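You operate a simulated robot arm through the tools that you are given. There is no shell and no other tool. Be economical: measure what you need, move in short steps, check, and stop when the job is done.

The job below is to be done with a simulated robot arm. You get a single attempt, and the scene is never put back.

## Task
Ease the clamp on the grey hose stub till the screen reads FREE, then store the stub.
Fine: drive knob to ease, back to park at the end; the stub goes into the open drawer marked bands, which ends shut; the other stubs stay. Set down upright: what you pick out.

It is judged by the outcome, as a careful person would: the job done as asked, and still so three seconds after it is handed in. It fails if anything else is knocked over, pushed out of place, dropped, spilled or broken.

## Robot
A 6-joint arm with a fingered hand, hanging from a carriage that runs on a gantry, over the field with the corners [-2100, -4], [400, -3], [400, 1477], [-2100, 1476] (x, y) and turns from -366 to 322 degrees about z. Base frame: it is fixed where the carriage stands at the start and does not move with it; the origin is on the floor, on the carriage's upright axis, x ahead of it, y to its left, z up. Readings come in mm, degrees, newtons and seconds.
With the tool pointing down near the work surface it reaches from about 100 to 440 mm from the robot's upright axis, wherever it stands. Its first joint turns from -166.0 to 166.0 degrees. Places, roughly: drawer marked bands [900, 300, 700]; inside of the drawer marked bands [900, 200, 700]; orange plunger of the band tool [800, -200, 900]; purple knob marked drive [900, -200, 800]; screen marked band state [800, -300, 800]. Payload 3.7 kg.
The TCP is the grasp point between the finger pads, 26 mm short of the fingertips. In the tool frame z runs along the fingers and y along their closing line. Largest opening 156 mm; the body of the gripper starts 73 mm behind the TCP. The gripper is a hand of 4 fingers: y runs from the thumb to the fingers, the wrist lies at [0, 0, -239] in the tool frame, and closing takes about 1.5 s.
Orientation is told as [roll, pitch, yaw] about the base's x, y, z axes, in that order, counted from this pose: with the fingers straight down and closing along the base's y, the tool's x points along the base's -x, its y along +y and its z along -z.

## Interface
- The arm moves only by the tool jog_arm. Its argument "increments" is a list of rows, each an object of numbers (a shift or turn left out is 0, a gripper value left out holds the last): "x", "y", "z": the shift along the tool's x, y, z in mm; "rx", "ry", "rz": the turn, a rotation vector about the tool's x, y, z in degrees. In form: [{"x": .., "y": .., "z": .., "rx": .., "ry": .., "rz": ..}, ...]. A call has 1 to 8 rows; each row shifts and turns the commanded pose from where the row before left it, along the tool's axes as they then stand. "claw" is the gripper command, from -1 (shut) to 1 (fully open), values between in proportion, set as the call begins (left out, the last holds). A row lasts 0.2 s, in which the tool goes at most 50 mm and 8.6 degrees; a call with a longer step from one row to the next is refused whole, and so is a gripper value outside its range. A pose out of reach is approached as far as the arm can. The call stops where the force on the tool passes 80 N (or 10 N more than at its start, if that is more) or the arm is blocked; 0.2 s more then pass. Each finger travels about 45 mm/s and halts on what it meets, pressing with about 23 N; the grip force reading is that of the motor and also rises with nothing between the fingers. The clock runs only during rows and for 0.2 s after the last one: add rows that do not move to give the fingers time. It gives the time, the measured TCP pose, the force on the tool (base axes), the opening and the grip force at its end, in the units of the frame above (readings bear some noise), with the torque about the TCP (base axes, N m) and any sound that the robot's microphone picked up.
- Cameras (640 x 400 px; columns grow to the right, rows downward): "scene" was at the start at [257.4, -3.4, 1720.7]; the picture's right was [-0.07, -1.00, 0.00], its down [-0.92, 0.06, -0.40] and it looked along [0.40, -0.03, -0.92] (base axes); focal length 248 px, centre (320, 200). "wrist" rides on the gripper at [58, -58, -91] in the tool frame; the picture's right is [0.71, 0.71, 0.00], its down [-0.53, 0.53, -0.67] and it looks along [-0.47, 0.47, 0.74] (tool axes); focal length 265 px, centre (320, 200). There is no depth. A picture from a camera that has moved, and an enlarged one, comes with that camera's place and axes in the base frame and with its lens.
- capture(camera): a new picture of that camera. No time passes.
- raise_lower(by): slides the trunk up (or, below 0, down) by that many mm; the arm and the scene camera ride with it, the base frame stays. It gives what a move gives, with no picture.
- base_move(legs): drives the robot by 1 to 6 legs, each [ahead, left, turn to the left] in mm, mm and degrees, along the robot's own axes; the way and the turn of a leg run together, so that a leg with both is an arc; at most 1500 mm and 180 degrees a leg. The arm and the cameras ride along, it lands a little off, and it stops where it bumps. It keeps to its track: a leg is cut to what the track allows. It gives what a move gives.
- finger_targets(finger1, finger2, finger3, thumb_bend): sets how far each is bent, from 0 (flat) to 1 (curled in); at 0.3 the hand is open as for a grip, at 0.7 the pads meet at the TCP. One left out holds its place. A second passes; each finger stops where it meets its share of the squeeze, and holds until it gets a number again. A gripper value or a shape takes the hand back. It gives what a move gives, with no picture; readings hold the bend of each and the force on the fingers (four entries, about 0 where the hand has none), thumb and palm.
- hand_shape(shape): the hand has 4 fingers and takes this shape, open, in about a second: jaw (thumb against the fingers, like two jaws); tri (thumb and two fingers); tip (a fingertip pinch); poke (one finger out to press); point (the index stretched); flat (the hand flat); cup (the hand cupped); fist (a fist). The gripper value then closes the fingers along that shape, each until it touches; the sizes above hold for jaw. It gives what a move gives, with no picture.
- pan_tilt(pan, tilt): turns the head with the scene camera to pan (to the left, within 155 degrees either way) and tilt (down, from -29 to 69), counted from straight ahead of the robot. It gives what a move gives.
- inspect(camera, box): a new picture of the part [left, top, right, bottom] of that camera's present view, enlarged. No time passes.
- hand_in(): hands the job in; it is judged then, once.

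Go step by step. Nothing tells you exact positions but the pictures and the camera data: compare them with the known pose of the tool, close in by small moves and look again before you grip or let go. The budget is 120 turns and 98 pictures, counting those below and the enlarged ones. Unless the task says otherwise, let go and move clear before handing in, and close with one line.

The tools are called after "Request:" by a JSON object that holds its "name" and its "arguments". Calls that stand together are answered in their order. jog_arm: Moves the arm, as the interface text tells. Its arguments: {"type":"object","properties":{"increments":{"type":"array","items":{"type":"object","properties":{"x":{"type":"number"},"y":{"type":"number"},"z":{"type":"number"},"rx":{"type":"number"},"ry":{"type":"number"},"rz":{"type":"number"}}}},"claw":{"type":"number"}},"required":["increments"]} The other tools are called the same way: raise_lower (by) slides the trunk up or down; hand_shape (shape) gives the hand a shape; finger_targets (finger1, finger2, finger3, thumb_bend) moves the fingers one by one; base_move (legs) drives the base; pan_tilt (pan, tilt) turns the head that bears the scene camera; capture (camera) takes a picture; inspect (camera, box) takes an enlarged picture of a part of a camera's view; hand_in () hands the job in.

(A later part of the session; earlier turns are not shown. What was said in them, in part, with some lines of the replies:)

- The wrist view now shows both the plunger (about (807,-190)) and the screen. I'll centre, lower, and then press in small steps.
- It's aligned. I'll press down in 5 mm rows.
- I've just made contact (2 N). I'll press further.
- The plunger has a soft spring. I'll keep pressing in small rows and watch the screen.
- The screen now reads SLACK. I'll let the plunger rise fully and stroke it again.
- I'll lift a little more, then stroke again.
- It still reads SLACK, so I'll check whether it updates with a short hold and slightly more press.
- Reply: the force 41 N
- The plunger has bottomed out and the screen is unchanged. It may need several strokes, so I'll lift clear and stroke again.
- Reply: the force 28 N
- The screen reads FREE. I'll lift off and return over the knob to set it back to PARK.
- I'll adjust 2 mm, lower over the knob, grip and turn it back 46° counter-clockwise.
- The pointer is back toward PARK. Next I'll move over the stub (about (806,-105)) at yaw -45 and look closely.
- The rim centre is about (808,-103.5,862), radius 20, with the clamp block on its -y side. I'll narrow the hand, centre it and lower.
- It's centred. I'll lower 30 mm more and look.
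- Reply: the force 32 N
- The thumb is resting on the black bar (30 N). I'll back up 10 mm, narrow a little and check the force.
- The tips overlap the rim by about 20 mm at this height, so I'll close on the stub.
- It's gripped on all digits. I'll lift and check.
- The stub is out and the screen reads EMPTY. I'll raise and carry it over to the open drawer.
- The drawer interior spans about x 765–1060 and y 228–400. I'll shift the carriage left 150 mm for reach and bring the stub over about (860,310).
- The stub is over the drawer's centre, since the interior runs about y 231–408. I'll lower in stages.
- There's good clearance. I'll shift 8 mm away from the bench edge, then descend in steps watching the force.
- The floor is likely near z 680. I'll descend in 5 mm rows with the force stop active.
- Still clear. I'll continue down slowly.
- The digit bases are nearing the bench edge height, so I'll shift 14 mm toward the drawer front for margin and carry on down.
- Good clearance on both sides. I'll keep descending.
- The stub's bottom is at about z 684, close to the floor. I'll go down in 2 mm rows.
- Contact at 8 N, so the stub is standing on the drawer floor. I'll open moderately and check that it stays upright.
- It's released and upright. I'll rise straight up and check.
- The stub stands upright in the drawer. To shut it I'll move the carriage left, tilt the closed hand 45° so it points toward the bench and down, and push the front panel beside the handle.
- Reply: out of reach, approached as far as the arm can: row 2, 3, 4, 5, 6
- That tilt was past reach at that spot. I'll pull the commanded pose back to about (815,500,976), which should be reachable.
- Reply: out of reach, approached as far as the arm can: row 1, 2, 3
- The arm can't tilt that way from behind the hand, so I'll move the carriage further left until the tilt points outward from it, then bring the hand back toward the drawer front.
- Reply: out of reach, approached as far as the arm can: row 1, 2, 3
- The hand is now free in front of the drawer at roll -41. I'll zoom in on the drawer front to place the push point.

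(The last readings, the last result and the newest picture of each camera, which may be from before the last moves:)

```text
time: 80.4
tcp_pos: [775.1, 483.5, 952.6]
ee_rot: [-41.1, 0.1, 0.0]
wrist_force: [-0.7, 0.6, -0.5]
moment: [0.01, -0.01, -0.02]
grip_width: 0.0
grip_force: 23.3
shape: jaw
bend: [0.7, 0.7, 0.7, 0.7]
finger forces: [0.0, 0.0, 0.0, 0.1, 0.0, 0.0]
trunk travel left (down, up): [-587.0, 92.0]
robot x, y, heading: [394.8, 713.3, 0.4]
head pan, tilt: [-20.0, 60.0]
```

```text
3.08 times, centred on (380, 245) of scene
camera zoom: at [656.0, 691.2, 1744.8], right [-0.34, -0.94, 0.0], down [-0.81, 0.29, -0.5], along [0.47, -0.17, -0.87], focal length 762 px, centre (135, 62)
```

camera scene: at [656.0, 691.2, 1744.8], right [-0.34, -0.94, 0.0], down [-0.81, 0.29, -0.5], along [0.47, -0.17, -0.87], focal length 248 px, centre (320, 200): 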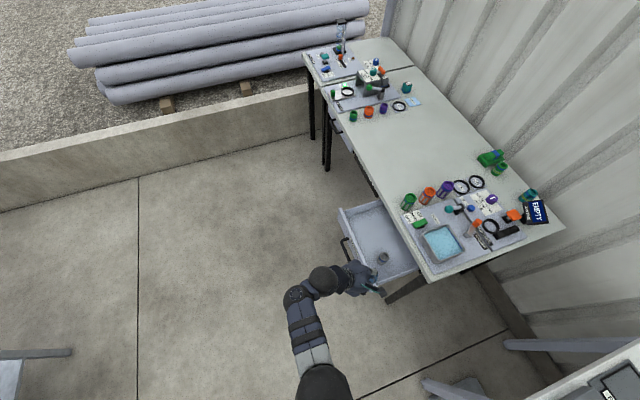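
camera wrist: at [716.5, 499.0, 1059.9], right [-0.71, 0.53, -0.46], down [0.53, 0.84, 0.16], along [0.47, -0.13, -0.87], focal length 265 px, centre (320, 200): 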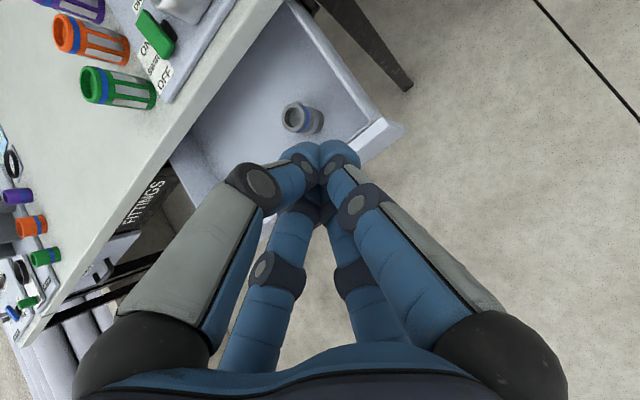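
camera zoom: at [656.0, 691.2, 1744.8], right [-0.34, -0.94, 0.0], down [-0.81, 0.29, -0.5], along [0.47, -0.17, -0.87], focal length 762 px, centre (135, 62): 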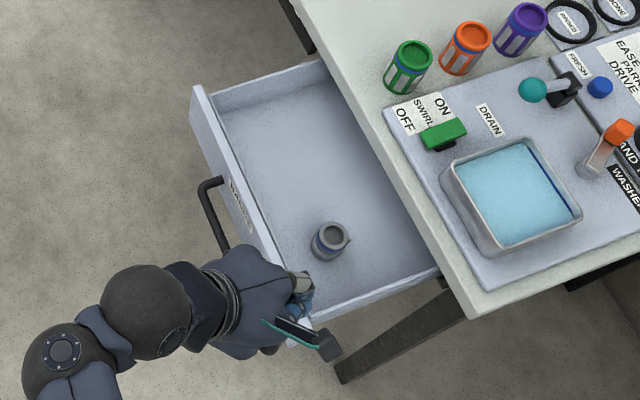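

The front panel's outer face is near y 434, spanning x 760–1110, and its printed label is visible. I'll shift to x 815 and lower in front of it.

Request:
{"name": "jog_arm", "arguments": {"increments": [{"x": -20}, {"x": -20}, {}]}}

Request:
{"name": "raise_lower", "arguments": {"by": -150}}

Request:
{"name": "capture", "arguments": {"camera": "wrist"}}

Request:
{"name": "inspect", "arguments": {"camera": "scene", "box": [280, 160, 500, 330]}}

```text
time: 81.2
tcp_pos: [815.3, 483.0, 951.4]
ee_rot: [-41.1, 0.1, 0.1]
wrist_force: [0.0, 0.4, 0.2]
moment: [-0.03, -0.01, 0.02]
grip_width: 0.0
grip_force: 22.6
shape: jaw
bend: [0.7, 0.7, 0.7, 0.7]
finger forces: [0.1, 0.0, 0.1, 0.0, 0.0, 0.0]
trunk travel left (down, up): [-587.0, 92.0]
robot x, y, heading: [391.8, 714.5, 0.3]
head pan, tilt: [-20.0, 60.0]
```

```text
time: 82.9
tcp_pos: [816.6, 481.8, 802.3]
ee_rot: [-41.1, 0.1, 0.0]
wrist_force: [-0.6, -0.3, -0.6]
moment: [0.0, -0.03, 0.0]
grip_width: 0.1
grip_force: 23.0
shape: jaw
bend: [0.7, 0.7, 0.7, 0.7]
finger forces: [0.0, 0.0, 0.1, 0.0, 0.0, 0.1]
trunk travel left (down, up): [-437.0, 242.0]
robot x, y, heading: [395.2, 711.0, 0.1]
head pan, tilt: [-20.0, 60.0]
```

```text
30 pictures are left
camera wrist: at [756.6, 498.0, 909.3], right [-0.71, 0.53, -0.46], down [0.53, 0.84, 0.16], along [0.47, -0.13, -0.87], focal length 265 px, centre (320, 200)
```

wrist: 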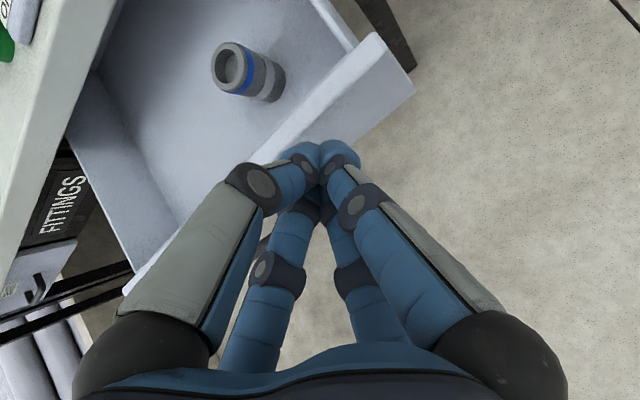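

```text
2.35 times, centred on (390, 245) of scene
camera zoom: at [656.0, 691.1, 1594.9], right [-0.34, -0.94, 0.0], down [-0.81, 0.29, -0.5], along [0.47, -0.17, -0.87], focal length 583 px, centre (155, 94)
```

zoom: 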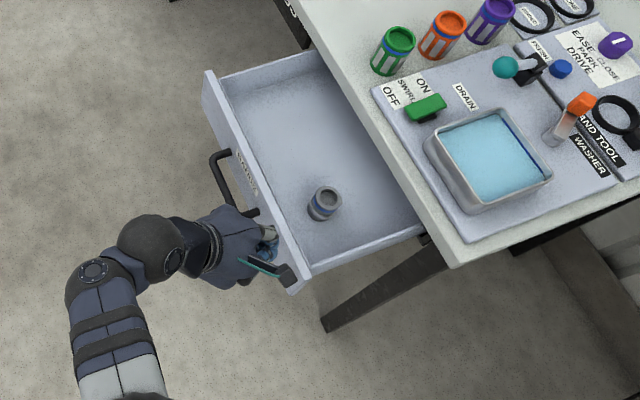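

The panel spans z of about 660–775. I'll lower 60 mm more so the tips are near mid height, then approach.

Request:
{"name": "raise_lower", "arguments": {"by": -62}}

Request:
{"name": "capture", "arguments": {"camera": "wrist"}}

```text
time: 83.9
tcp_pos: [815.4, 481.6, 740.7]
ee_rot: [-41.2, 0.1, 0.1]
wrist_force: [0.7, -0.3, 0.4]
moment: [-0.02, 0.03, 0.01]
grip_width: 0.2
grip_force: 22.5
shape: jaw
bend: [0.7, 0.7, 0.7, 0.7]
finger forces: [0.1, 0.0, 0.0, 0.0, 0.0, 0.0]
trunk travel left (down, up): [-375.0, 304.0]
robot x, y, heading: [395.4, 714.0, 0.2]
head pan, tilt: [-20.0, 60.0]
```

```text
28 pictures are left
camera wrist: at [756.6, 498.0, 847.3], right [-0.71, 0.53, -0.46], down [0.53, 0.84, 0.16], along [0.47, -0.13, -0.87], focal length 265 px, centre (320, 200)
```

wrist: 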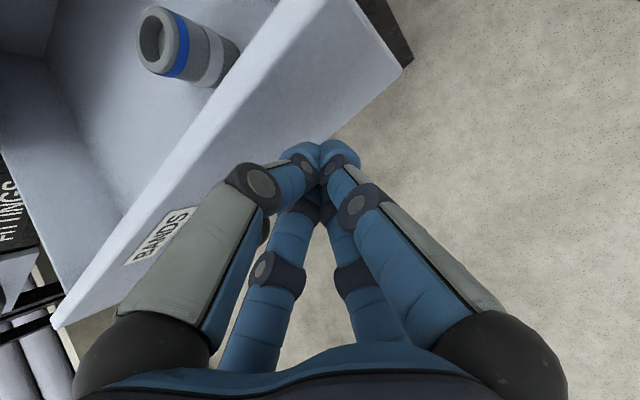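

The label reads BANDS. I'll push slowly in -y.

Request:
{"name": "jog_arm", "arguments": {"increments": [{"y": -3, "z": 2.6}, {"y": -3, "z": 2.6}, {"y": -3, "z": 2.6}, {"y": -3, "z": 2.6}, {"y": -3, "z": 2.6}, {"y": -3, "z": 2.6}, {"y": -3, "z": 2.6}, {"y": -3, "z": 2.6}]}}

Request:
{"name": "capture", "arguments": {"camera": "wrist"}}

```text
time: 85.7
tcp_pos: [814.8, 450.2, 740.0]
ee_rot: [-41.1, 0.1, 0.1]
wrist_force: [-0.1, 0.9, -1.0]
moment: [0.03, 0.0, 0.02]
grip_width: 0.1
grip_force: 22.8
shape: jaw
bend: [0.7, 0.7, 0.7, 0.7]
finger forces: [0.0, 0.1, 0.1, 0.0, 0.0, 0.0]
trunk travel left (down, up): [-375.0, 304.0]
robot x, y, heading: [396.2, 710.8, 0.3]
head pan, tilt: [-20.0, 60.0]
```

```text
27 pictures are left
camera wrist: at [756.1, 466.0, 847.4], right [-0.71, 0.53, -0.46], down [0.53, 0.84, 0.16], along [0.47, -0.13, -0.87], focal length 265 px, centre (320, 200)
```

wrist: 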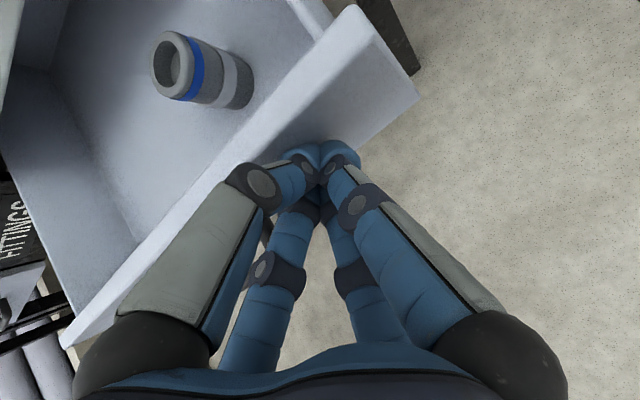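

The tips are just about at the panel. I'll continue slowly.

Request:
{"name": "jog_arm", "arguments": {"increments": [{"y": -2.3, "z": 2}, {"y": -2.3, "z": 2}, {"y": -2.3, "z": 2}, {"y": -2.3, "z": 2}, {"y": -2.3, "z": 2}, {"y": -2.3, "z": 2}, {"y": -2.3, "z": 2}, {"y": -2.3, "z": 2}]}}

Request:
{"name": "capture", "arguments": {"camera": "wrist"}}

```text
time: 87.5
tcp_pos: [813.2, 428.1, 740.6]
ee_rot: [-41.1, 0.2, 0.1]
wrist_force: [0.3, 0.8, 0.3]
moment: [0.04, 0.02, 0.05]
grip_width: 0.0
grip_force: 22.6
shape: jaw
bend: [0.7, 0.7, 0.7, 0.7]
finger forces: [0.0, 0.1, 0.1, 0.0, 0.0, 0.0]
trunk travel left (down, up): [-375.0, 304.0]
robot x, y, heading: [391.7, 714.4, -0.0]
head pan, tilt: [-20.0, 60.0]
```

```text
26 pictures are left
camera wrist: at [754.2, 443.2, 848.3], right [-0.71, 0.53, -0.46], down [0.53, 0.84, 0.16], along [0.47, -0.13, -0.87], focal length 265 px, centre (320, 200)
```

wrist: 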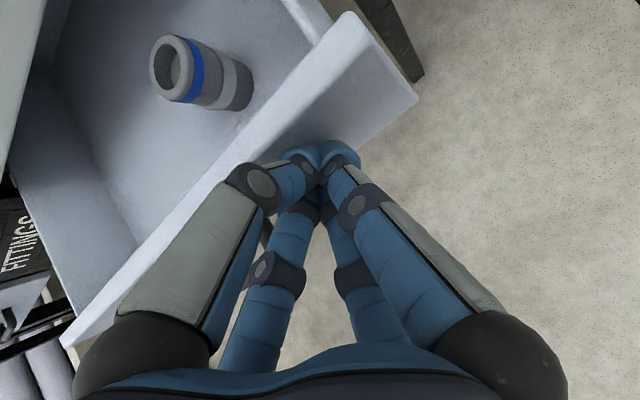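

The drawer is moving with the hand and the stub is standing. I'll keep pushing.

Request:
{"name": "jog_arm", "arguments": {"increments": [{"y": -3.4, "z": 3}, {"y": -3.8, "z": 3.3}, {"y": -3.8, "z": 3.3}, {"y": -3.8, "z": 3.3}, {"y": -3.8, "z": 3.3}, {"y": -3.8, "z": 3.3}, {"y": -3.8, "z": 3.3}, {"y": -3.4, "z": 3}]}}

Request:
{"name": "jog_arm", "arguments": {"increments": [{"y": -3.4, "z": 3}, {"y": -3.8, "z": 3.3}, {"y": -3.8, "z": 3.3}, {"y": -3.8, "z": 3.3}, {"y": -3.8, "z": 3.3}, {"y": -3.8, "z": 3.3}, {"y": -3.8, "z": 3.3}, {"y": -3.4, "z": 3}]}}

Request:
{"name": "capture", "arguments": {"camera": "wrist"}}

Request:
{"name": "inspect", "arguments": {"camera": "scene", "box": [280, 160, 500, 330]}}

```text
time: 89.3
tcp_pos: [807.3, 395.0, 744.6]
ee_rot: [-41.1, 0.1, 0.0]
wrist_force: [-0.7, 1.8, -0.9]
moment: [0.04, 0.0, 0.0]
grip_width: 0.0
grip_force: 22.9
shape: jaw
bend: [0.7, 0.7, 0.7, 0.7]
finger forces: [0.0, 0.0, 0.1, 0.0, 0.0, 0.1]
out of reach, approached as far as the arm can: row 1, 6
trunk travel left (down, up): [-375.0, 304.0]
robot x, y, heading: [392.0, 716.6, 0.4]
head pan, tilt: [-20.0, 60.0]
```

```text
time: 91.1
tcp_pos: [800.4, 361.5, 747.2]
ee_rot: [-41.1, 0.1, 0.1]
wrist_force: [0.4, 1.1, -0.5]
moment: [0.02, 0.03, 0.0]
grip_width: 0.0
grip_force: 23.2
shape: jaw
bend: [0.7, 0.7, 0.7, 0.7]
finger forces: [0.0, 0.1, 0.1, 0.0, 0.1, 0.0]
out of reach, approached as far as the arm can: row 1, 4, 6
trunk travel left (down, up): [-375.0, 304.0]
robot x, y, heading: [394.8, 712.9, 0.1]
head pan, tilt: [-20.0, 60.0]
```

```text
25 pictures are left
camera wrist: at [741.0, 378.1, 855.3], right [-0.71, 0.53, -0.46], down [0.53, 0.84, 0.16], along [0.47, -0.13, -0.87], focal length 265 px, centre (320, 200)
```

wrist: 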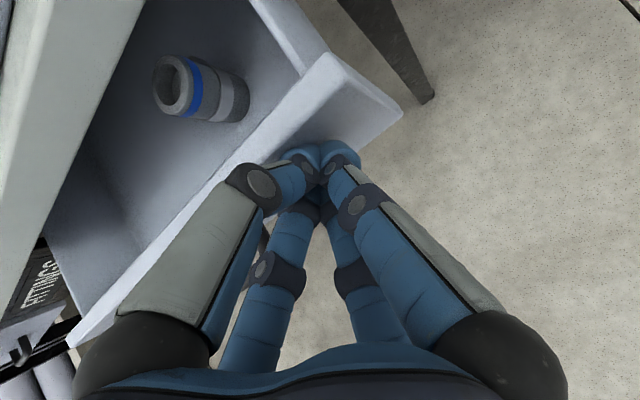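

```text
2.35 times, centred on (390, 245) of scene
camera zoom: at [656.0, 691.3, 1532.8], right [-0.34, -0.94, 0.0], down [-0.81, 0.29, -0.5], along [0.47, -0.17, -0.87], focal length 583 px, centre (155, 94)
```

zoom: 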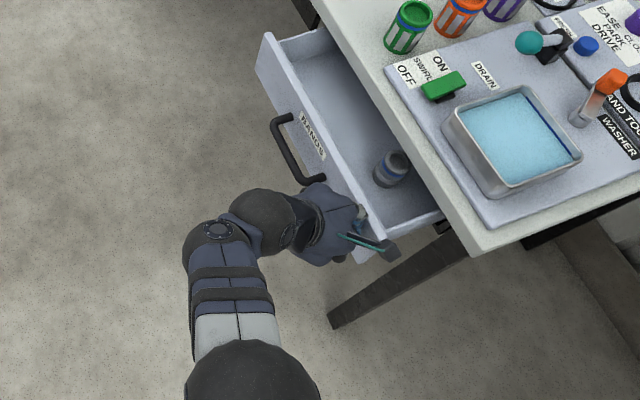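

The drawer is half shut with the stub upright, but I'm at my reach limit. I'll retract the hand, bring the carriage toward the bench by the same amount, then continue.

Request:
{"name": "jog_arm", "arguments": {"increments": [{"y": 30, "z": -26}, {"y": 30, "z": -26}, {"y": 30, "z": -26}, {"y": 30, "z": -26}, {"x": -12}, {}]}}

Request:
{"name": "base_move", "arguments": {"legs": [[0, -140, 0]]}}

Request:
{"name": "capture", "arguments": {"camera": "wrist"}}

```text
time: 92.5
tcp_pos: [819.9, 518.6, 738.0]
ee_rot: [-41.0, 0.1, 0.0]
wrist_force: [0.7, -0.4, -0.2]
moment: [0.03, -0.02, 0.01]
grip_width: 0.0
grip_force: 22.8
shape: jaw
bend: [0.7, 0.7, 0.7, 0.7]
finger forces: [0.0, 0.0, 0.0, 0.0, 0.1, 0.1]
out of reach, approached as far as the arm can: row 1, 2, 3, 5
trunk travel left (down, up): [-375.0, 304.0]
robot x, y, heading: [399.1, 712.0, 0.4]
head pan, tilt: [-20.0, 60.0]
```

```text
time: 93.8
tcp_pos: [821.3, 382.9, 738.2]
ee_rot: [-41.0, 0.1, 0.3]
wrist_force: [0.3, -0.7, -0.4]
moment: [-0.03, -0.04, -0.01]
grip_width: 0.2
grip_force: 22.9
shape: jaw
bend: [0.7, 0.7, 0.7, 0.7]
finger forces: [0.1, 0.0, 0.1, 0.0, 0.1, 0.0]
trunk travel left (down, up): [-375.0, 304.0]
robot x, y, heading: [396.2, 576.4, 0.3]
head pan, tilt: [-20.0, 60.0]
```

```text
23 pictures are left
camera wrist: at [762.6, 397.8, 845.2], right [-0.71, 0.53, -0.46], down [0.52, 0.84, 0.16], along [0.47, -0.13, -0.87], focal length 265 px, centre (320, 200)
```

wrist: 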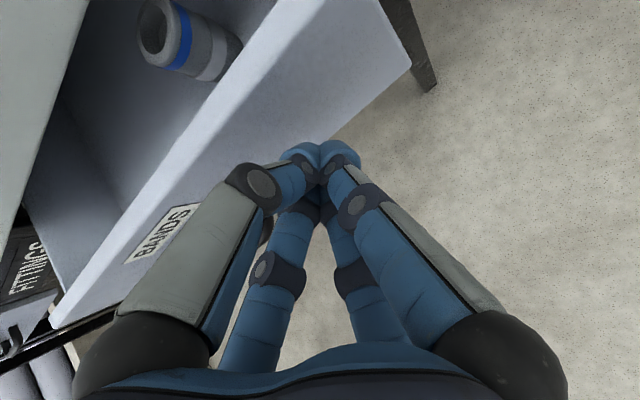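

I'll lower 22 mm so the knuckles meet the panel rather than the bench edge, then push on.

Request:
{"name": "raise_lower", "arguments": {"by": -22}}

Request:
{"name": "jog_arm", "arguments": {"increments": [{"y": -3.4, "z": 3}, {"y": -3.4, "z": 3}, {"y": -3.4, "z": 3}, {"y": -3, "z": 2.6}, {"y": -3, "z": 2.6}, {"y": -3, "z": 2.6}, {"y": -3, "z": 2.6}, {"y": -3, "z": 2.6}]}}

Request:
{"name": "jog_arm", "arguments": {"increments": [{"y": -3.4, "z": 3}, {"y": -3.8, "z": 3.3}, {"y": -3.8, "z": 3.3}, {"y": -3.8, "z": 3.3}, {"y": -3.8, "z": 3.3}, {"y": -3.8, "z": 3.3}, {"y": -3.8, "z": 3.3}, {"y": -3.4, "z": 3}]}}

Request:
{"name": "capture", "arguments": {"camera": "wrist"}}

```text
time: 94.5
tcp_pos: [821.7, 383.2, 715.8]
ee_rot: [-41.0, 0.1, 0.3]
wrist_force: [0.2, 0.3, -0.1]
moment: [0.0, 0.01, 0.02]
grip_width: 0.1
grip_force: 23.6
shape: jaw
bend: [0.7, 0.7, 0.7, 0.7]
finger forces: [0.0, 0.1, 0.0, 0.1, 0.0, 0.1]
trunk travel left (down, up): [-353.0, 326.0]
robot x, y, heading: [397.5, 574.6, 0.5]
head pan, tilt: [-20.0, 60.0]
```

```text
time: 96.3
tcp_pos: [821.5, 349.7, 716.1]
ee_rot: [-40.9, 0.0, 0.2]
wrist_force: [0.0, 0.6, 0.4]
moment: [0.05, 0.0, 0.01]
grip_width: 0.2
grip_force: 23.6
shape: jaw
bend: [0.7, 0.7, 0.7, 0.7]
finger forces: [0.0, 0.0, 0.0, 0.0, 0.1, 0.0]
trunk travel left (down, up): [-353.0, 326.0]
robot x, y, heading: [394.3, 580.0, 0.4]
head pan, tilt: [-20.0, 60.0]
```

```text
time: 98.1
tcp_pos: [817.3, 311.9, 717.7]
ee_rot: [-40.9, 0.0, 0.2]
wrist_force: [0.3, 1.0, -0.2]
moment: [-0.01, 0.01, -0.02]
grip_width: 0.0
grip_force: 22.8
shape: jaw
bend: [0.7, 0.7, 0.7, 0.7]
finger forces: [0.0, 0.1, 0.0, 0.0, 0.1, 0.0]
out of reach, approached as far as the arm can: row 3
trunk travel left (down, up): [-353.0, 326.0]
robot x, y, heading: [399.6, 574.5, 0.7]
head pan, tilt: [-20.0, 60.0]
```

```text
22 pictures are left
camera wrist: at [758.5, 327.6, 824.8], right [-0.71, 0.53, -0.46], down [0.52, 0.84, 0.16], along [0.47, -0.13, -0.87], focal length 265 px, centre (320, 200)
```

wrist: 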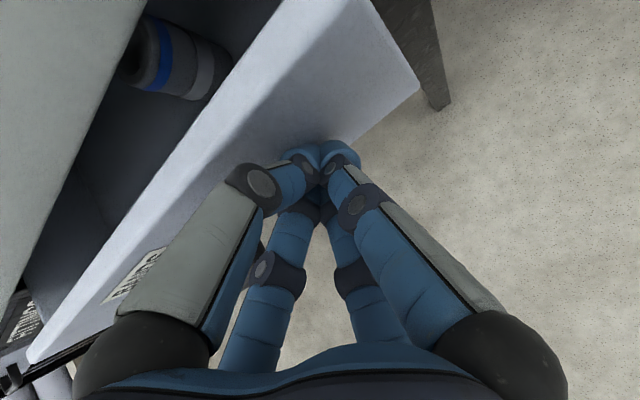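

The stub is passing under the bench top upright, with about 60 mm left to go. I'll reposition the carriage once more.

Request:
{"name": "jog_arm", "arguments": {"increments": [{"y": 30, "z": -26}, {"y": 30, "z": -26}, {"y": 30, "z": -26}, {}]}}

Request:
{"name": "base_move", "arguments": {"legs": [[0, -100, 0]]}}

Request:
{"name": "jog_arm", "arguments": {"increments": [{"y": -3.4, "z": 3}, {"y": -3.4, "z": 3}, {"y": -3.4, "z": 3}, {"y": -3.4, "z": 3}, {"y": -3.4, "z": 3}, {"y": -3.4, "z": 3}, {"y": -3.4, "z": 3}, {"y": -3.4, "z": 3}]}}

Request:
{"name": "capture", "arguments": {"camera": "wrist"}}

```text
time: 99.1
tcp_pos: [819.9, 430.3, 715.3]
ee_rot: [-41.0, 0.1, 0.3]
wrist_force: [0.2, 0.6, -0.4]
moment: [0.01, 0.02, 0.0]
grip_width: 0.0
grip_force: 22.6
shape: jaw
bend: [0.7, 0.7, 0.7, 0.7]
finger forces: [0.0, 0.0, 0.0, 0.1, 0.1, 0.0]
trunk travel left (down, up): [-353.0, 326.0]
robot x, y, heading: [396.1, 576.8, 0.3]
head pan, tilt: [-20.0, 60.0]
```

```text
time: 100.3
tcp_pos: [820.8, 329.0, 715.3]
ee_rot: [-41.0, 0.1, 0.3]
wrist_force: [0.5, 0.1, 0.2]
moment: [0.03, 0.01, 0.02]
grip_width: 0.0
grip_force: 23.3
shape: jaw
bend: [0.7, 0.7, 0.7, 0.7]
finger forces: [0.1, 0.1, 0.0, 0.0, 0.0, 0.0]
trunk travel left (down, up): [-353.0, 326.0]
robot x, y, heading: [397.4, 476.0, 0.6]
head pan, tilt: [-20.0, 60.0]
```

```text
time: 102.1
tcp_pos: [820.4, 294.9, 715.8]
ee_rot: [-41.0, 0.0, 0.3]
wrist_force: [-0.4, 0.6, 0.8]
moment: [-0.01, -0.02, -0.03]
grip_width: 0.0
grip_force: 22.2
shape: jaw
bend: [0.7, 0.7, 0.7, 0.7]
finger forces: [0.0, 0.0, 0.1, 0.0, 0.0, 0.0]
trunk travel left (down, up): [-353.0, 326.0]
robot x, y, heading: [394.7, 474.7, 0.4]
head pan, tilt: [-20.0, 60.0]
```

```text
21 pictures are left
camera wrist: at [761.8, 309.1, 823.4], right [-0.71, 0.53, -0.46], down [0.52, 0.84, 0.16], along [0.47, -0.13, -0.87], focal length 265 px, centre (320, 200)
```

wrist: 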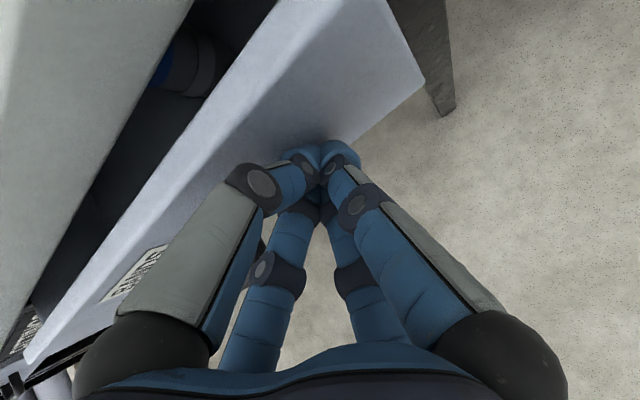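

The gap is shrinking. I'll keep pushing in small rows and watch the force.

Request:
{"name": "jog_arm", "arguments": {"increments": [{"y": -3, "z": 2.6}, {"y": -3, "z": 2.6}, {"y": -3, "z": 2.6}, {"y": -3, "z": 2.6}, {"y": -3, "z": 2.6}, {"y": -3, "z": 2.6}, {"y": -3, "z": 2.6}, {"y": -3, "z": 2.6}]}}

Request:
{"name": "capture", "arguments": {"camera": "wrist"}}

```text
time: 103.9
tcp_pos: [821.0, 261.6, 716.5]
ee_rot: [-41.0, -0.1, 0.3]
wrist_force: [-0.8, 0.2, -0.9]
moment: [0.03, -0.04, -0.02]
grip_width: 0.0
grip_force: 22.7
shape: jaw
bend: [0.7, 0.7, 0.7, 0.7]
finger forces: [0.1, 0.1, 0.0, 0.0, 0.0, 0.0]
trunk travel left (down, up): [-353.0, 326.0]
robot x, y, heading: [394.3, 477.2, 0.6]
head pan, tilt: [-20.0, 60.0]
```

```text
20 pictures are left
camera wrist: at [762.0, 277.0, 823.0], right [-0.71, 0.53, -0.46], down [0.52, 0.84, 0.16], along [0.47, -0.13, -0.87], focal length 265 px, centre (320, 200)
```

wrist: 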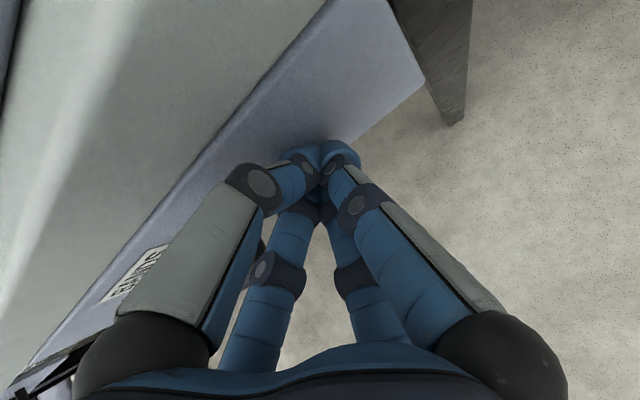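

It's nearly shut. I'll push the last bit gently until resistance.

Request:
{"name": "jog_arm", "arguments": {"increments": [{"y": -1.5, "z": 1.3}, {"y": -1.5, "z": 1.3}, {"y": -1.5, "z": 1.3}, {"y": -1.5, "z": 1.3}, {"y": -1.5, "z": 1.3}, {"y": -1.5, "z": 1.3}]}}

Request:
{"name": "capture", "arguments": {"camera": "wrist"}}

```text
time: 105.3
tcp_pos: [820.9, 252.0, 714.8]
ee_rot: [-40.9, 0.1, 0.5]
wrist_force: [-0.7, 6.7, -0.6]
moment: [-0.25, -0.02, 0.0]
grip_width: 0.0
grip_force: 23.2
shape: jaw
bend: [0.7, 0.7, 0.7, 0.7]
finger forces: [0.1, 0.0, 0.1, 0.0, 5.4, 0.1]
trunk travel left (down, up): [-353.0, 326.0]
robot x, y, heading: [393.2, 478.4, 0.4]
head pan, tilt: [-20.0, 60.0]
```

```text
19 pictures are left
camera wrist: at [761.6, 267.0, 822.8], right [-0.71, 0.53, -0.46], down [0.52, 0.84, 0.16], along [0.47, -0.13, -0.87], focal length 265 px, centre (320, 200)
```

wrist: 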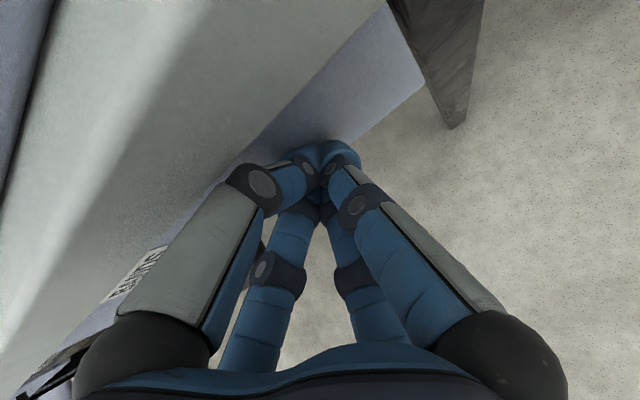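

There's slight resistance. I'll back off and look at how flush the front is compared with the closed fittings drawer.

Request:
{"name": "jog_arm", "arguments": {"increments": [{"y": 10, "z": -8.7}, {"y": 30, "z": -26}, {"y": 30, "z": -26}, {"y": 30, "z": -26}, {"y": 30, "z": -26}, {"y": 30, "z": -26}, {}]}}

Request:
{"name": "capture", "arguments": {"camera": "wrist"}}

Request:
{"name": "inspect", "arguments": {"camera": "scene", "box": [250, 0, 570, 260]}}

```text
time: 106.9
tcp_pos: [799.6, 453.7, 729.7]
ee_rot: [-40.7, 0.0, 0.4]
wrist_force: [-0.1, 0.2, 0.6]
moment: [0.01, 0.01, 0.03]
grip_width: 0.0
grip_force: 23.7
shape: jaw
bend: [0.7, 0.7, 0.7, 0.7]
finger forces: [0.0, 0.1, 0.1, 0.1, 0.0, 0.0]
out of reach, approached as far as the arm can: row 4, 5, 6
trunk travel left (down, up): [-353.0, 326.0]
robot x, y, heading: [397.7, 477.9, 0.4]
head pan, tilt: [-20.0, 60.0]
```

```text
18 pictures are left
camera wrist: at [741.1, 469.1, 838.0], right [-0.71, 0.53, -0.46], down [0.52, 0.84, 0.16], along [0.47, -0.13, -0.87], focal length 265 px, centre (320, 200)
```

wrist: 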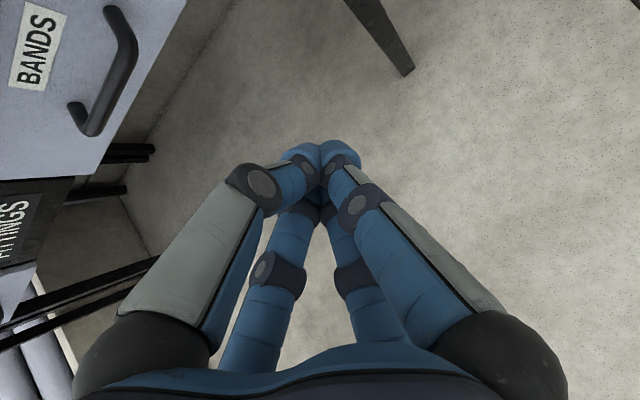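

```text
1.54 times, centred on (410, 130) of scene
camera zoom: at [657.4, 455.4, 1510.8], right [-0.34, -0.94, 0.0], down [-0.82, 0.29, -0.5], along [0.47, -0.17, -0.87], focal length 381 px, centre (182, 308)
```

zoom: 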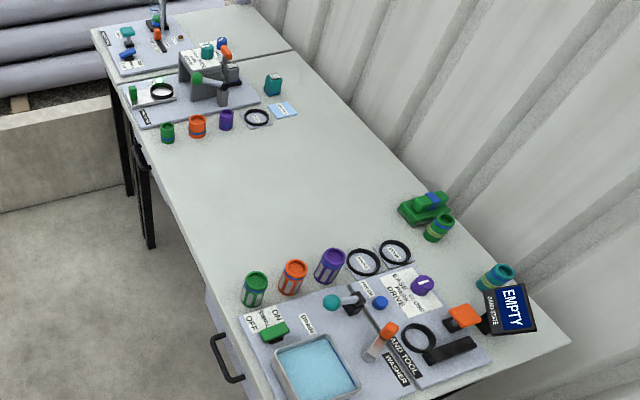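

I'll zoom in on the drawer front edge in both views.

Request:
{"name": "inspect", "arguments": {"camera": "scene", "box": [310, 90, 430, 270]}}

Request:
{"name": "inspect", "arguments": {"camera": "wrist", "box": [0, 0, 200, 330]}}

```text
2.22 times, centred on (370, 180) of scene
camera zoom: at [657.4, 455.4, 1510.8], right [-0.34, -0.94, 0.0], down [-0.82, 0.29, -0.5], along [0.47, -0.17, -0.87], focal length 551 px, centre (209, 244)
```

zoom: 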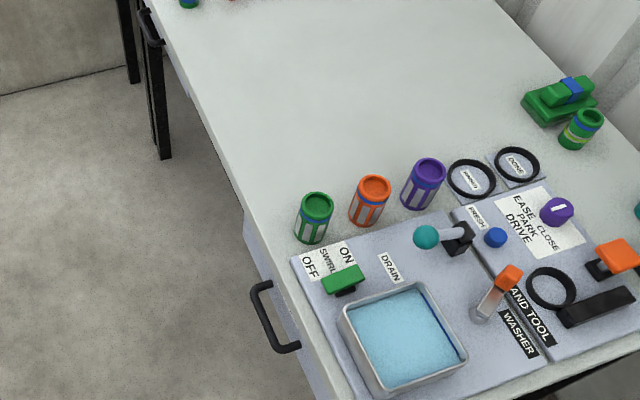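

```text
1.21 times, centred on (100, 165) of wrist
camera zoom: at [741.1, 469.1, 838.0], right [-0.71, 0.53, -0.46], down [0.52, 0.84, 0.16], along [0.47, -0.13, -0.87], focal length 322 px, centre (587, 242)
```

zoom: 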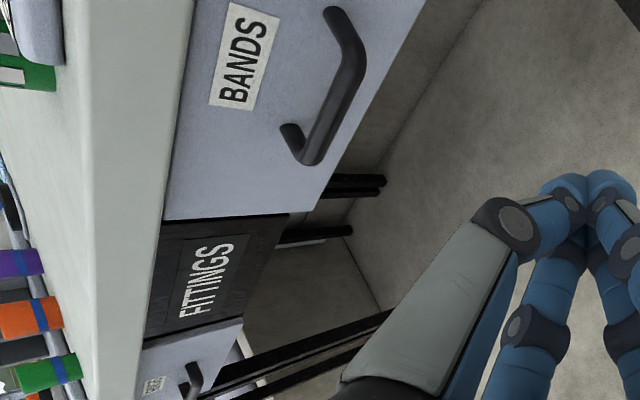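

The front looks nearly flush, but I want to be sure the stop was the drawer and not the bench edge. I'll push again with the hand about 25 mm lower.

Request:
{"name": "raise_lower", "arguments": {"by": -38}}

Request:
{"name": "jog_arm", "arguments": {"increments": [{"y": -26.4, "z": 23, "x": -5}, {"y": -26.4, "z": 23, "x": -5}, {"y": -26.4, "z": 23, "x": -5}, {"y": -26.4, "z": 23, "x": -5}, {"y": -15, "z": 13}, {}]}}

Request:
{"name": "capture", "arguments": {"camera": "wrist"}}

```text
time: 107.7
tcp_pos: [801.5, 453.5, 692.9]
ee_rot: [-40.8, -0.1, 0.4]
wrist_force: [-0.8, 0.9, 0.4]
moment: [-0.02, -0.02, 0.02]
grip_width: 0.2
grip_force: 22.8
shape: jaw
bend: [0.7, 0.7, 0.7, 0.7]
finger forces: [0.0, 0.0, 0.0, 0.0, 0.0, 0.0]
trunk travel left (down, up): [-315.0, 364.0]
robot x, y, heading: [394.4, 474.3, 0.3]
head pan, tilt: [-20.0, 60.0]
```

```text
time: 109.1
tcp_pos: [821.1, 292.3, 691.9]
ee_rot: [-40.9, 0.0, 0.3]
wrist_force: [-0.1, 1.0, -1.0]
moment: [0.0, 0.01, 0.0]
grip_width: 0.0
grip_force: 23.3
shape: jaw
bend: [0.7, 0.7, 0.7, 0.7]
finger forces: [0.1, 0.0, 0.0, 0.0, 0.0, 0.1]
trunk travel left (down, up): [-315.0, 364.0]
robot x, y, heading: [396.7, 475.1, 0.1]
head pan, tilt: [-20.0, 60.0]
```

```text
14 pictures are left
camera wrist: at [762.1, 307.6, 798.7], right [-0.71, 0.53, -0.46], down [0.52, 0.84, 0.16], along [0.47, -0.13, -0.87], focal length 265 px, centre (320, 200)
```

wrist: 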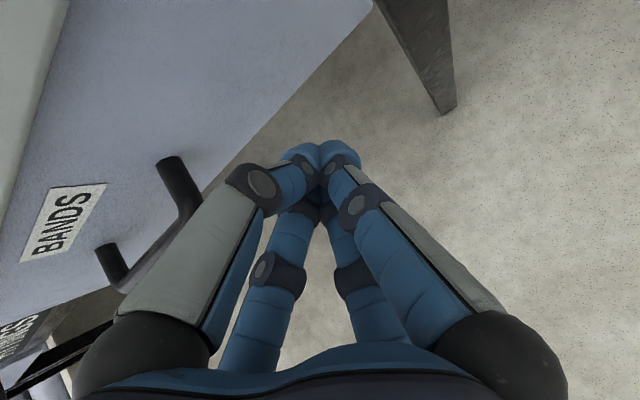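

The BANDS front is in view. I'll push in until I feel clear resistance.

Request:
{"name": "jog_arm", "arguments": {"increments": [{"y": -3.8, "z": 3.3}, {"y": -3.8, "z": 3.3}, {"y": -3.8, "z": 3.3}, {"y": -3.8, "z": 3.3}, {"y": -3.8, "z": 3.3}, {"y": -3.8, "z": 3.3}, {"y": -2.3, "z": 2}, {"y": -2.3, "z": 2}]}}

Request:
{"name": "jog_arm", "arguments": {"increments": [{"y": -1.5, "z": 1.3}, {"y": -1.5, "z": 1.3}, {"y": -1.5, "z": 1.3}, {"y": -1.5, "z": 1.3}, {}]}}

Request:
{"name": "capture", "arguments": {"camera": "wrist"}}

```text
time: 110.9
tcp_pos: [822.8, 258.0, 690.7]
ee_rot: [-40.7, 0.0, 0.4]
wrist_force: [1.1, 0.5, 0.2]
moment: [-0.01, 0.02, 0.03]
grip_width: 0.0
grip_force: 22.8
shape: jaw
bend: [0.7, 0.7, 0.7, 0.7]
finger forces: [0.0, 0.0, 0.1, 0.1, 0.0, 0.0]
trunk travel left (down, up): [-315.0, 364.0]
robot x, y, heading: [392.2, 475.0, 0.3]
head pan, tilt: [-20.0, 60.0]
```

```text
time: 112.1
tcp_pos: [823.0, 250.6, 691.9]
ee_rot: [-40.9, 0.0, 0.3]
wrist_force: [-0.4, 1.1, -1.2]
moment: [0.0, 0.02, 0.0]
grip_width: 0.1
grip_force: 23.1
shape: jaw
bend: [0.7, 0.7, 0.7, 0.7]
finger forces: [0.1, 0.0, 0.1, 0.1, 0.1, 0.1]
trunk travel left (down, up): [-315.0, 364.0]
robot x, y, heading: [397.0, 475.6, 0.5]
head pan, tilt: [-20.0, 60.0]
```

```text
13 pictures are left
camera wrist: at [762.6, 265.4, 799.2], right [-0.71, 0.53, -0.46], down [0.52, 0.84, 0.16], along [0.47, -0.13, -0.87], focal length 265 px, centre (320, 200)
```

wrist: 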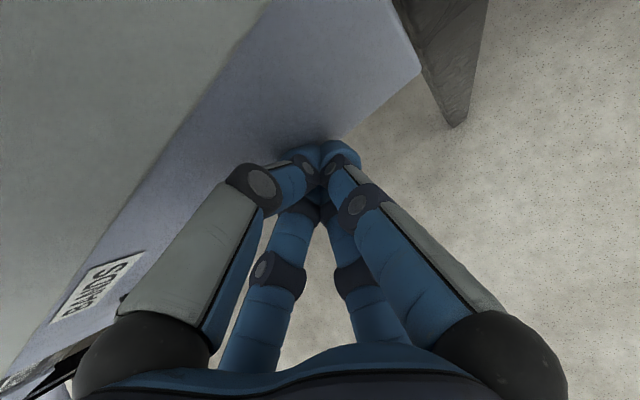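

There's no real resistance yet at y 250. I'll push further.

Request:
{"name": "jog_arm", "arguments": {"increments": [{"y": -1.5, "z": 1.3}, {"y": -1.5, "z": 1.3}, {"y": -1.5, "z": 1.3}, {"y": -1.5, "z": 1.3}, {"y": -1.5, "z": 1.3}, {"y": -1.5, "z": 1.3}, {}]}}

```text
time: 113.7
tcp_pos: [823.0, 237.3, 691.3]
ee_rot: [-40.9, 0.0, 0.4]
wrist_force: [-0.3, 0.5, -0.3]
moment: [0.03, 0.01, 0.03]
grip_width: 0.0
grip_force: 23.1
shape: jaw
bend: [0.7, 0.7, 0.7, 0.7]
finger forces: [0.1, 0.0, 0.1, 0.1, 0.1, 0.1]
trunk travel left (down, up): [-315.0, 364.0]
robot x, y, heading: [393.9, 473.8, 0.3]
head pan, tilt: [-20.0, 60.0]
```

Request:
{"name": "capture", "arguments": {"camera": "wrist"}}

```text
12 pictures are left
camera wrist: at [763.1, 252.7, 798.7], right [-0.71, 0.53, -0.46], down [0.52, 0.84, 0.16], along [0.47, -0.13, -0.87], focal length 265 px, centre (320, 200)
```

wrist: 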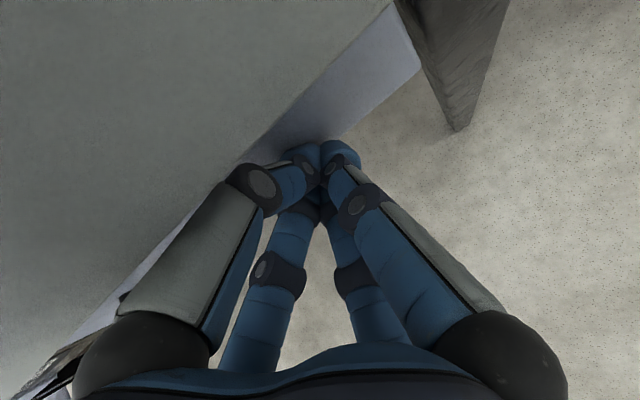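

The drawer is still sliding in freely. I'll continue a few mm at a time.

Request:
{"name": "jog_arm", "arguments": {"increments": [{"y": -1.5, "z": 1.3}, {"y": -1.5, "z": 1.3}, {"y": -1.5, "z": 1.3}, {}]}}

Request:
{"name": "jog_arm", "arguments": {"increments": [{"y": -1.5, "z": 1.3}, {"y": -1.5, "z": 1.3}, {}]}}

```text
time: 114.7
tcp_pos: [821.3, 236.8, 690.2]
ee_rot: [-40.6, 0.1, 0.5]
wrist_force: [0.9, 15.7, -3.6]
moment: [-1.19, 0.1, 0.01]
grip_width: 0.0
grip_force: 22.9
shape: jaw
bend: [0.7, 0.7, 0.7, 0.7]
finger forces: [0.0, 0.1, 0.0, 0.1, 15.8, 0.0]
trunk travel left (down, up): [-315.0, 364.0]
robot x, y, heading: [399.2, 477.1, 0.4]
head pan, tilt: [-20.0, 60.0]
```

```text
time: 115.5
tcp_pos: [822.2, 236.3, 689.7]
ee_rot: [-40.5, 0.0, 0.5]
wrist_force: [-0.6, 28.0, -5.0]
moment: [-1.94, 0.07, -0.03]
grip_width: 0.0
grip_force: 23.6
shape: jaw
bend: [0.7, 0.7, 0.7, 0.7]
finger forces: [0.1, 0.0, 0.0, 0.0, 25.3, 0.0]
trunk travel left (down, up): [-315.0, 364.0]
robot x, y, heading: [394.0, 476.6, 0.2]
head pan, tilt: [-20.0, 60.0]
```

The reaction is about 66 mm above the tool point, so it's the thumb on the bench slab's edge (z about 755) and not the drawer. I'll retract and lay the hand closer to horizontal so only the tips reach in.

Request:
{"name": "jog_arm", "arguments": {"increments": [{"y": 8, "z": -7}, {"y": 30, "z": -26}, {"y": 30, "z": -26}, {"y": 12, "z": -10.5}, {}]}}

Request:
{"name": "jog_arm", "arguments": {"increments": [{"rx": 8}, {"rx": 8}, {"rx": 8}, {"rx": 8}, {}]}}

Request:
{"name": "capture", "arguments": {"camera": "wrist"}}

```text
time: 116.7
tcp_pos: [822.8, 333.4, 693.6]
ee_rot: [-40.9, -0.1, 0.4]
wrist_force: [-0.1, 0.6, 1.2]
moment: [-0.01, -0.02, -0.02]
grip_width: 0.0
grip_force: 23.4
shape: jaw
bend: [0.7, 0.7, 0.7, 0.7]
finger forces: [0.0, 0.1, 0.0, 0.0, 0.1, 0.0]
trunk travel left (down, up): [-315.0, 364.0]
robot x, y, heading: [395.8, 475.5, 0.2]
head pan, tilt: [-20.0, 60.0]
```

```text
time: 117.9
tcp_pos: [749.8, 333.4, 732.3]
ee_rot: [-64.3, -0.8, 0.6]
wrist_force: [-0.9, -0.5, 0.3]
moment: [-0.01, 0.01, -0.03]
grip_width: 0.0
grip_force: 23.3
shape: jaw
bend: [0.7, 0.7, 0.7, 0.7]
finger forces: [0.0, 0.0, 0.1, 0.0, 0.1, 0.0]
out of reach, approached as far as the arm can: row 1, 2, 3, 4
trunk travel left (down, up): [-315.0, 364.0]
robot x, y, heading: [394.9, 471.5, 0.2]
head pan, tilt: [-20.0, 60.0]
```

```text
11 pictures are left
camera wrist: at [689.2, 389.1, 824.7], right [-0.7, 0.3, -0.65], down [0.52, 0.83, -0.18], along [0.49, -0.46, -0.74], focal length 265 px, centre (320, 200)
```

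wrist: 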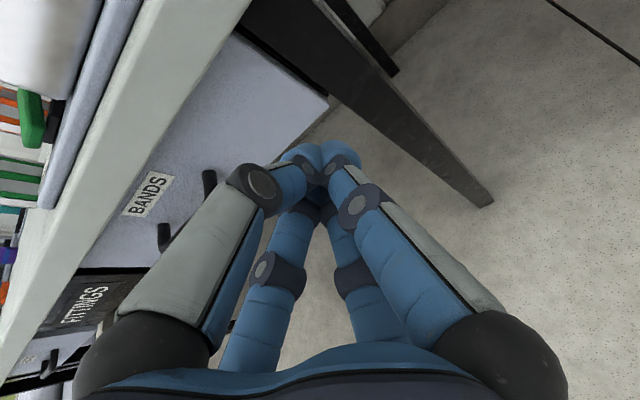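

The tilt reached -64 and this view shows the front nicely. I'll zoom in to judge how far it's shut compared with the others.

Request:
{"name": "inspect", "arguments": {"camera": "wrist", "box": [0, 20, 350, 400]}}

```text
1.05 times, centred on (175, 210) of wrist (not enlarged: the box is as wide or as high as the picture)
camera zoom: at [689.2, 389.1, 824.7], right [-0.7, 0.3, -0.65], down [0.52, 0.83, -0.18], along [0.49, -0.46, -0.74], focal length 279 px, centre (473, 190)
```

zoom: 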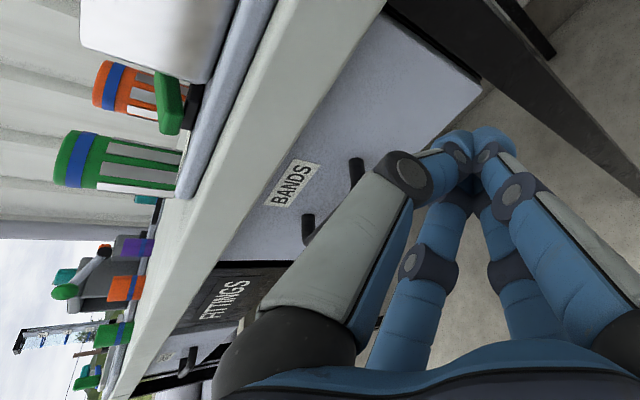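

The front sits just under the slab edge, so it may need a bit more. I'll gain reach by raising the hand relative to the trunk, then lowering the trunk.

Request:
{"name": "jog_arm", "arguments": {"increments": [{"y": -36, "z": -15}, {"y": -36, "z": -15}, {"y": -36, "z": -15}, {"y": -36, "z": -15}, {"y": -36, "z": -15}, {}]}}

```text
time: 119.3
tcp_pos: [780.9, 321.0, 756.9]
ee_rot: [-64.2, -1.1, 0.6]
wrist_force: [0.5, 0.2, -0.4]
moment: [0.02, 0.02, 0.0]
grip_width: 0.0
grip_force: 23.3
shape: jaw
bend: [0.7, 0.7, 0.7, 0.7]
finger forces: [0.1, 0.1, 0.0, 0.0, 0.1, 0.0]
out of reach, approached as far as the arm can: row 1, 2, 3, 4, 5
trunk travel left (down, up): [-315.0, 364.0]
robot x, y, heading: [393.4, 475.1, 0.4]
head pan, tilt: [-20.0, 60.0]
```

The wrist seems to be at a joint limit at this tilt. I'll ease the tilt back a little and see where it settles.

Request:
{"name": "jog_arm", "arguments": {"increments": [{"rx": -6}, {"rx": -6}, {}]}}

```text
time: 120.1
tcp_pos: [804.4, 326.2, 737.5]
ee_rot: [-55.8, -0.7, 0.3]
wrist_force: [0.0, 0.4, -0.7]
moment: [0.02, 0.01, 0.0]
grip_width: 0.2
grip_force: 22.4
shape: jaw
bend: [0.7, 0.7, 0.7, 0.7]
finger forces: [0.1, 0.0, 0.0, 0.0, 0.1, 0.1]
out of reach, approached as far as the arm can: row 1, 2
trunk travel left (down, up): [-315.0, 364.0]
robot x, y, heading: [398.7, 478.1, 0.5]
head pan, tilt: [-20.0, 60.0]
```

At roll -56 there's about 17 mm more thumb clearance. I'll lower to z about 705 and approach the panel again.

Request:
{"name": "raise_lower", "arguments": {"by": -34}}

Request:
{"name": "jog_arm", "arguments": {"increments": [{"y": -8.4, "z": 12.4}, {"y": -8.4, "z": 12.4}, {"y": -8.4, "z": 12.4}, {"y": -8.4, "z": 12.4}, {}]}}

Request:
{"name": "capture", "arguments": {"camera": "wrist"}}

```text
time: 120.9
tcp_pos: [805.1, 327.0, 703.5]
ee_rot: [-55.6, -0.5, 0.1]
wrist_force: [-0.4, 0.0, 0.0]
moment: [0.01, 0.0, -0.02]
grip_width: 0.1
grip_force: 23.2
shape: jaw
bend: [0.7, 0.7, 0.7, 0.7]
finger forces: [0.1, 0.1, 0.0, 0.0, 0.0, 0.0]
trunk travel left (down, up): [-281.0, 398.0]
robot x, y, heading: [396.7, 476.4, 0.4]
head pan, tilt: [-20.0, 60.0]
```

```text
time: 122.1
tcp_pos: [810.0, 267.2, 700.3]
ee_rot: [-55.8, -0.5, 0.3]
wrist_force: [-0.6, 0.0, -0.5]
moment: [-0.02, -0.05, -0.02]
grip_width: 0.4
grip_force: 23.2
shape: jaw
bend: [0.7, 0.7, 0.7, 0.7]
finger forces: [0.0, 0.1, 0.0, 0.0, 0.0, 0.0]
out of reach, approached as far as the arm can: row 2
trunk travel left (down, up): [-281.0, 398.0]
robot x, y, heading: [396.2, 473.9, 0.6]
head pan, tilt: [-20.0, 60.0]
```

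```text
9 pictures are left
camera wrist: at [750.5, 309.8, 799.0], right [-0.7, 0.4, -0.59], down [0.52, 0.85, -0.06], along [0.48, -0.35, -0.8], focal length 265 px, centre (320, 200)
```

wrist: 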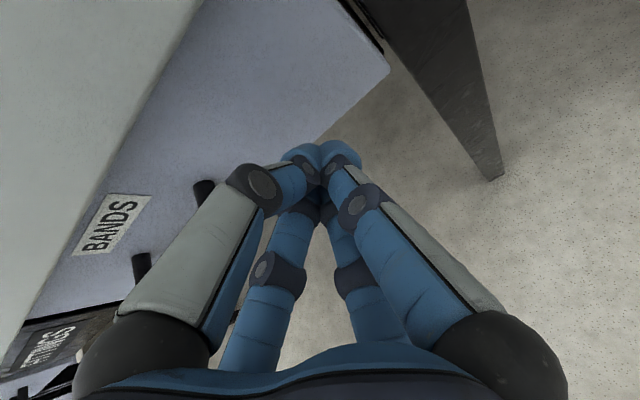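

Clear approach. I'll push in small rows.

Request:
{"name": "jog_arm", "arguments": {"increments": [{"y": -2.2, "z": 3.3}, {"y": -2.2, "z": 3.3}, {"y": -2.2, "z": 3.3}, {"y": -2.2, "z": 3.3}, {"y": -2.2, "z": 3.3}, {}]}}

Request:
{"name": "jog_arm", "arguments": {"increments": [{"y": -1.7, "z": 2.5}, {"y": -1.7, "z": 2.5}, {"y": -1.7, "z": 2.5}, {"y": -1.7, "z": 2.5}, {}]}}

```text
time: 123.5
tcp_pos: [810.4, 247.5, 698.3]
ee_rot: [-55.9, -0.5, 0.2]
wrist_force: [0.1, -0.2, 0.8]
moment: [-0.01, 0.0, -0.03]
grip_width: 0.1
grip_force: 22.9
shape: jaw
bend: [0.7, 0.7, 0.7, 0.7]
finger forces: [0.1, 0.0, 0.1, 0.0, 0.0, 0.0]
out of reach, approached as far as the arm can: row 1
trunk travel left (down, up): [-281.0, 398.0]
robot x, y, heading: [393.2, 471.7, 0.7]
head pan, tilt: [-20.0, 60.0]
```

```text
time: 124.7
tcp_pos: [811.0, 239.0, 697.3]
ee_rot: [-55.7, -0.5, 0.2]
wrist_force: [-0.1, 13.5, 5.1]
moment: [0.05, 0.02, -0.1]
grip_width: 0.0
grip_force: 22.9
shape: jaw
bend: [0.7, 0.7, 0.7, 0.7]
finger forces: [0.0, 0.1, 0.1, 0.1, 0.0, 0.0]
trunk travel left (down, up): [-281.0, 398.0]
robot x, y, heading: [396.3, 476.9, 0.3]
head pan, tilt: [-20.0, 60.0]
```

This resistance is at the fingertips (no lever arm), so the panel itself is stopped. I'll confirm with 2 mm more.

Request:
{"name": "jog_arm", "arguments": {"increments": [{"y": -0.9, "z": 1.2}, {"y": -0.6, "z": 0.9}, {}]}}

```text
time: 125.5
tcp_pos: [812.2, 239.2, 696.9]
ee_rot: [-55.6, -0.5, 0.2]
wrist_force: [-1.8, 22.2, 4.6]
moment: [0.17, 0.06, -0.09]
grip_width: 0.0
grip_force: 22.9
shape: jaw
bend: [0.7, 0.7, 0.7, 0.7]
finger forces: [0.1, 0.0, 0.0, 0.0, 0.1, 0.0]
trunk travel left (down, up): [-281.0, 398.0]
robot x, y, heading: [394.1, 476.8, 0.7]
head pan, tilt: [-20.0, 60.0]
```

The drawer is firmly shut (22 N, no movement). I'll retract, rise clear and take a final look.

Request:
{"name": "jog_arm", "arguments": {"increments": [{"y": 5, "z": -7.5}, {"y": 14, "z": -20.6}, {"y": 18, "z": -26.5}, {"y": 18, "z": -26.5}, {"y": 18, "z": -26.5}, {"y": 18, "z": -26.5}, {}]}}

Request:
{"name": "capture", "arguments": {"camera": "wrist"}}

Request:
{"name": "raise_lower", "arguments": {"by": 300}}

Request:
{"name": "inspect", "arguments": {"camera": "scene", "box": [330, 90, 570, 260]}}

```text
time: 127.1
tcp_pos: [792.3, 390.4, 714.4]
ee_rot: [-55.7, -0.7, 0.5]
wrist_force: [0.2, 0.4, -0.1]
moment: [0.0, -0.02, 0.0]
grip_width: 0.1
grip_force: 23.1
shape: jaw
bend: [0.7, 0.7, 0.7, 0.7]
finger forces: [0.0, 0.0, 0.0, 0.1, 0.0, 0.0]
out of reach, approached as far as the arm can: row 4, 5, 6
trunk travel left (down, up): [-281.0, 398.0]
robot x, y, heading: [395.2, 473.9, 0.5]
head pan, tilt: [-20.0, 60.0]
```

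```text
8 pictures are left
camera wrist: at [731.6, 431.0, 813.5], right [-0.7, 0.4, -0.59], down [0.52, 0.85, -0.05], along [0.48, -0.34, -0.8], focal length 265 px, centre (320, 200)
```

wrist: 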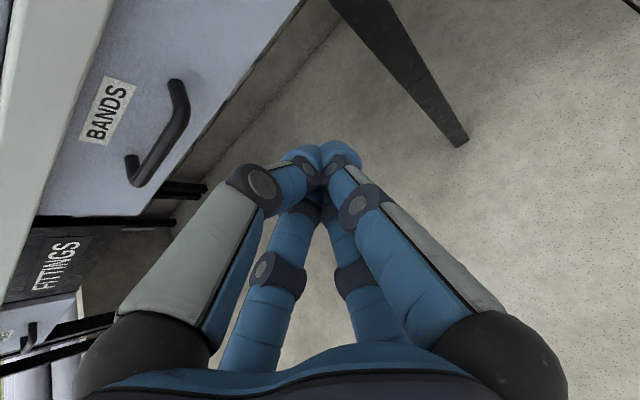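

```text
time: 130.1
tcp_pos: [792.6, 389.5, 1014.0]
ee_rot: [-55.5, -0.7, 0.3]
wrist_force: [0.6, -0.4, 0.2]
moment: [-0.01, 0.01, 0.0]
grip_width: 0.2
grip_force: 23.1
shape: jaw
bend: [0.7, 0.7, 0.7, 0.7]
finger forces: [0.0, 0.0, 0.0, 0.0, 0.0, 0.1]
trunk travel left (down, up): [-581.0, 98.0]
robot x, y, heading: [395.3, 474.5, 0.5]
head pan, tilt: [-20.0, 60.0]
```

```text
2.35 times, centred on (450, 175) of scene
camera zoom: at [657.4, 455.3, 1738.8], right [-0.34, -0.94, 0.0], down [-0.82, 0.29, -0.5], along [0.47, -0.17, -0.87], focal length 583 px, centre (14, 259)
```

zoom: 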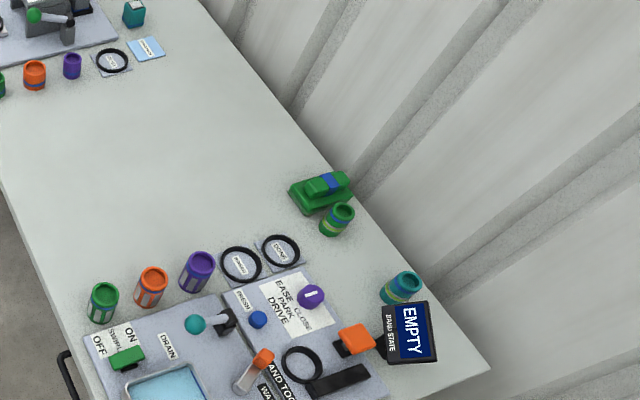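

The drawer is shut and flush, and the other objects are in place. One last zoom on the knob pointer.

Request:
{"name": "inspect", "arguments": {"camera": "scene", "box": [420, 195, 490, 245]}}

```text
8.00 times, centred on (455, 220) of scene
camera zoom: at [657.4, 455.3, 1738.8], right [-0.34, -0.94, 0.0], down [-0.82, 0.29, -0.5], along [0.47, -0.17, -0.87], focal length 1982 px, centre (-760, 40)
```

zoom: 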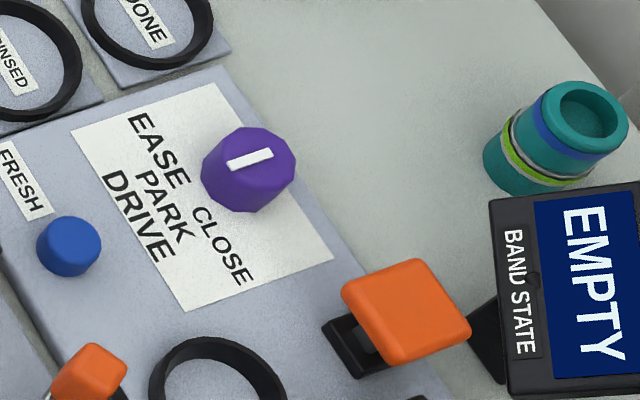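

The pointer lines up with PARK, the BANDS drawer is shut with the stub upright inside, and the hand is clear. I'm handing in.

Request:
{"name": "hand_in", "arguments": {}}

```text
The job is handed in.
```

The grey stub's clamp was eased until the screen read FREE, and the stub now stands upright in the shut BANDS drawer with the drive knob back at PARK; the other stubs were left where they were.
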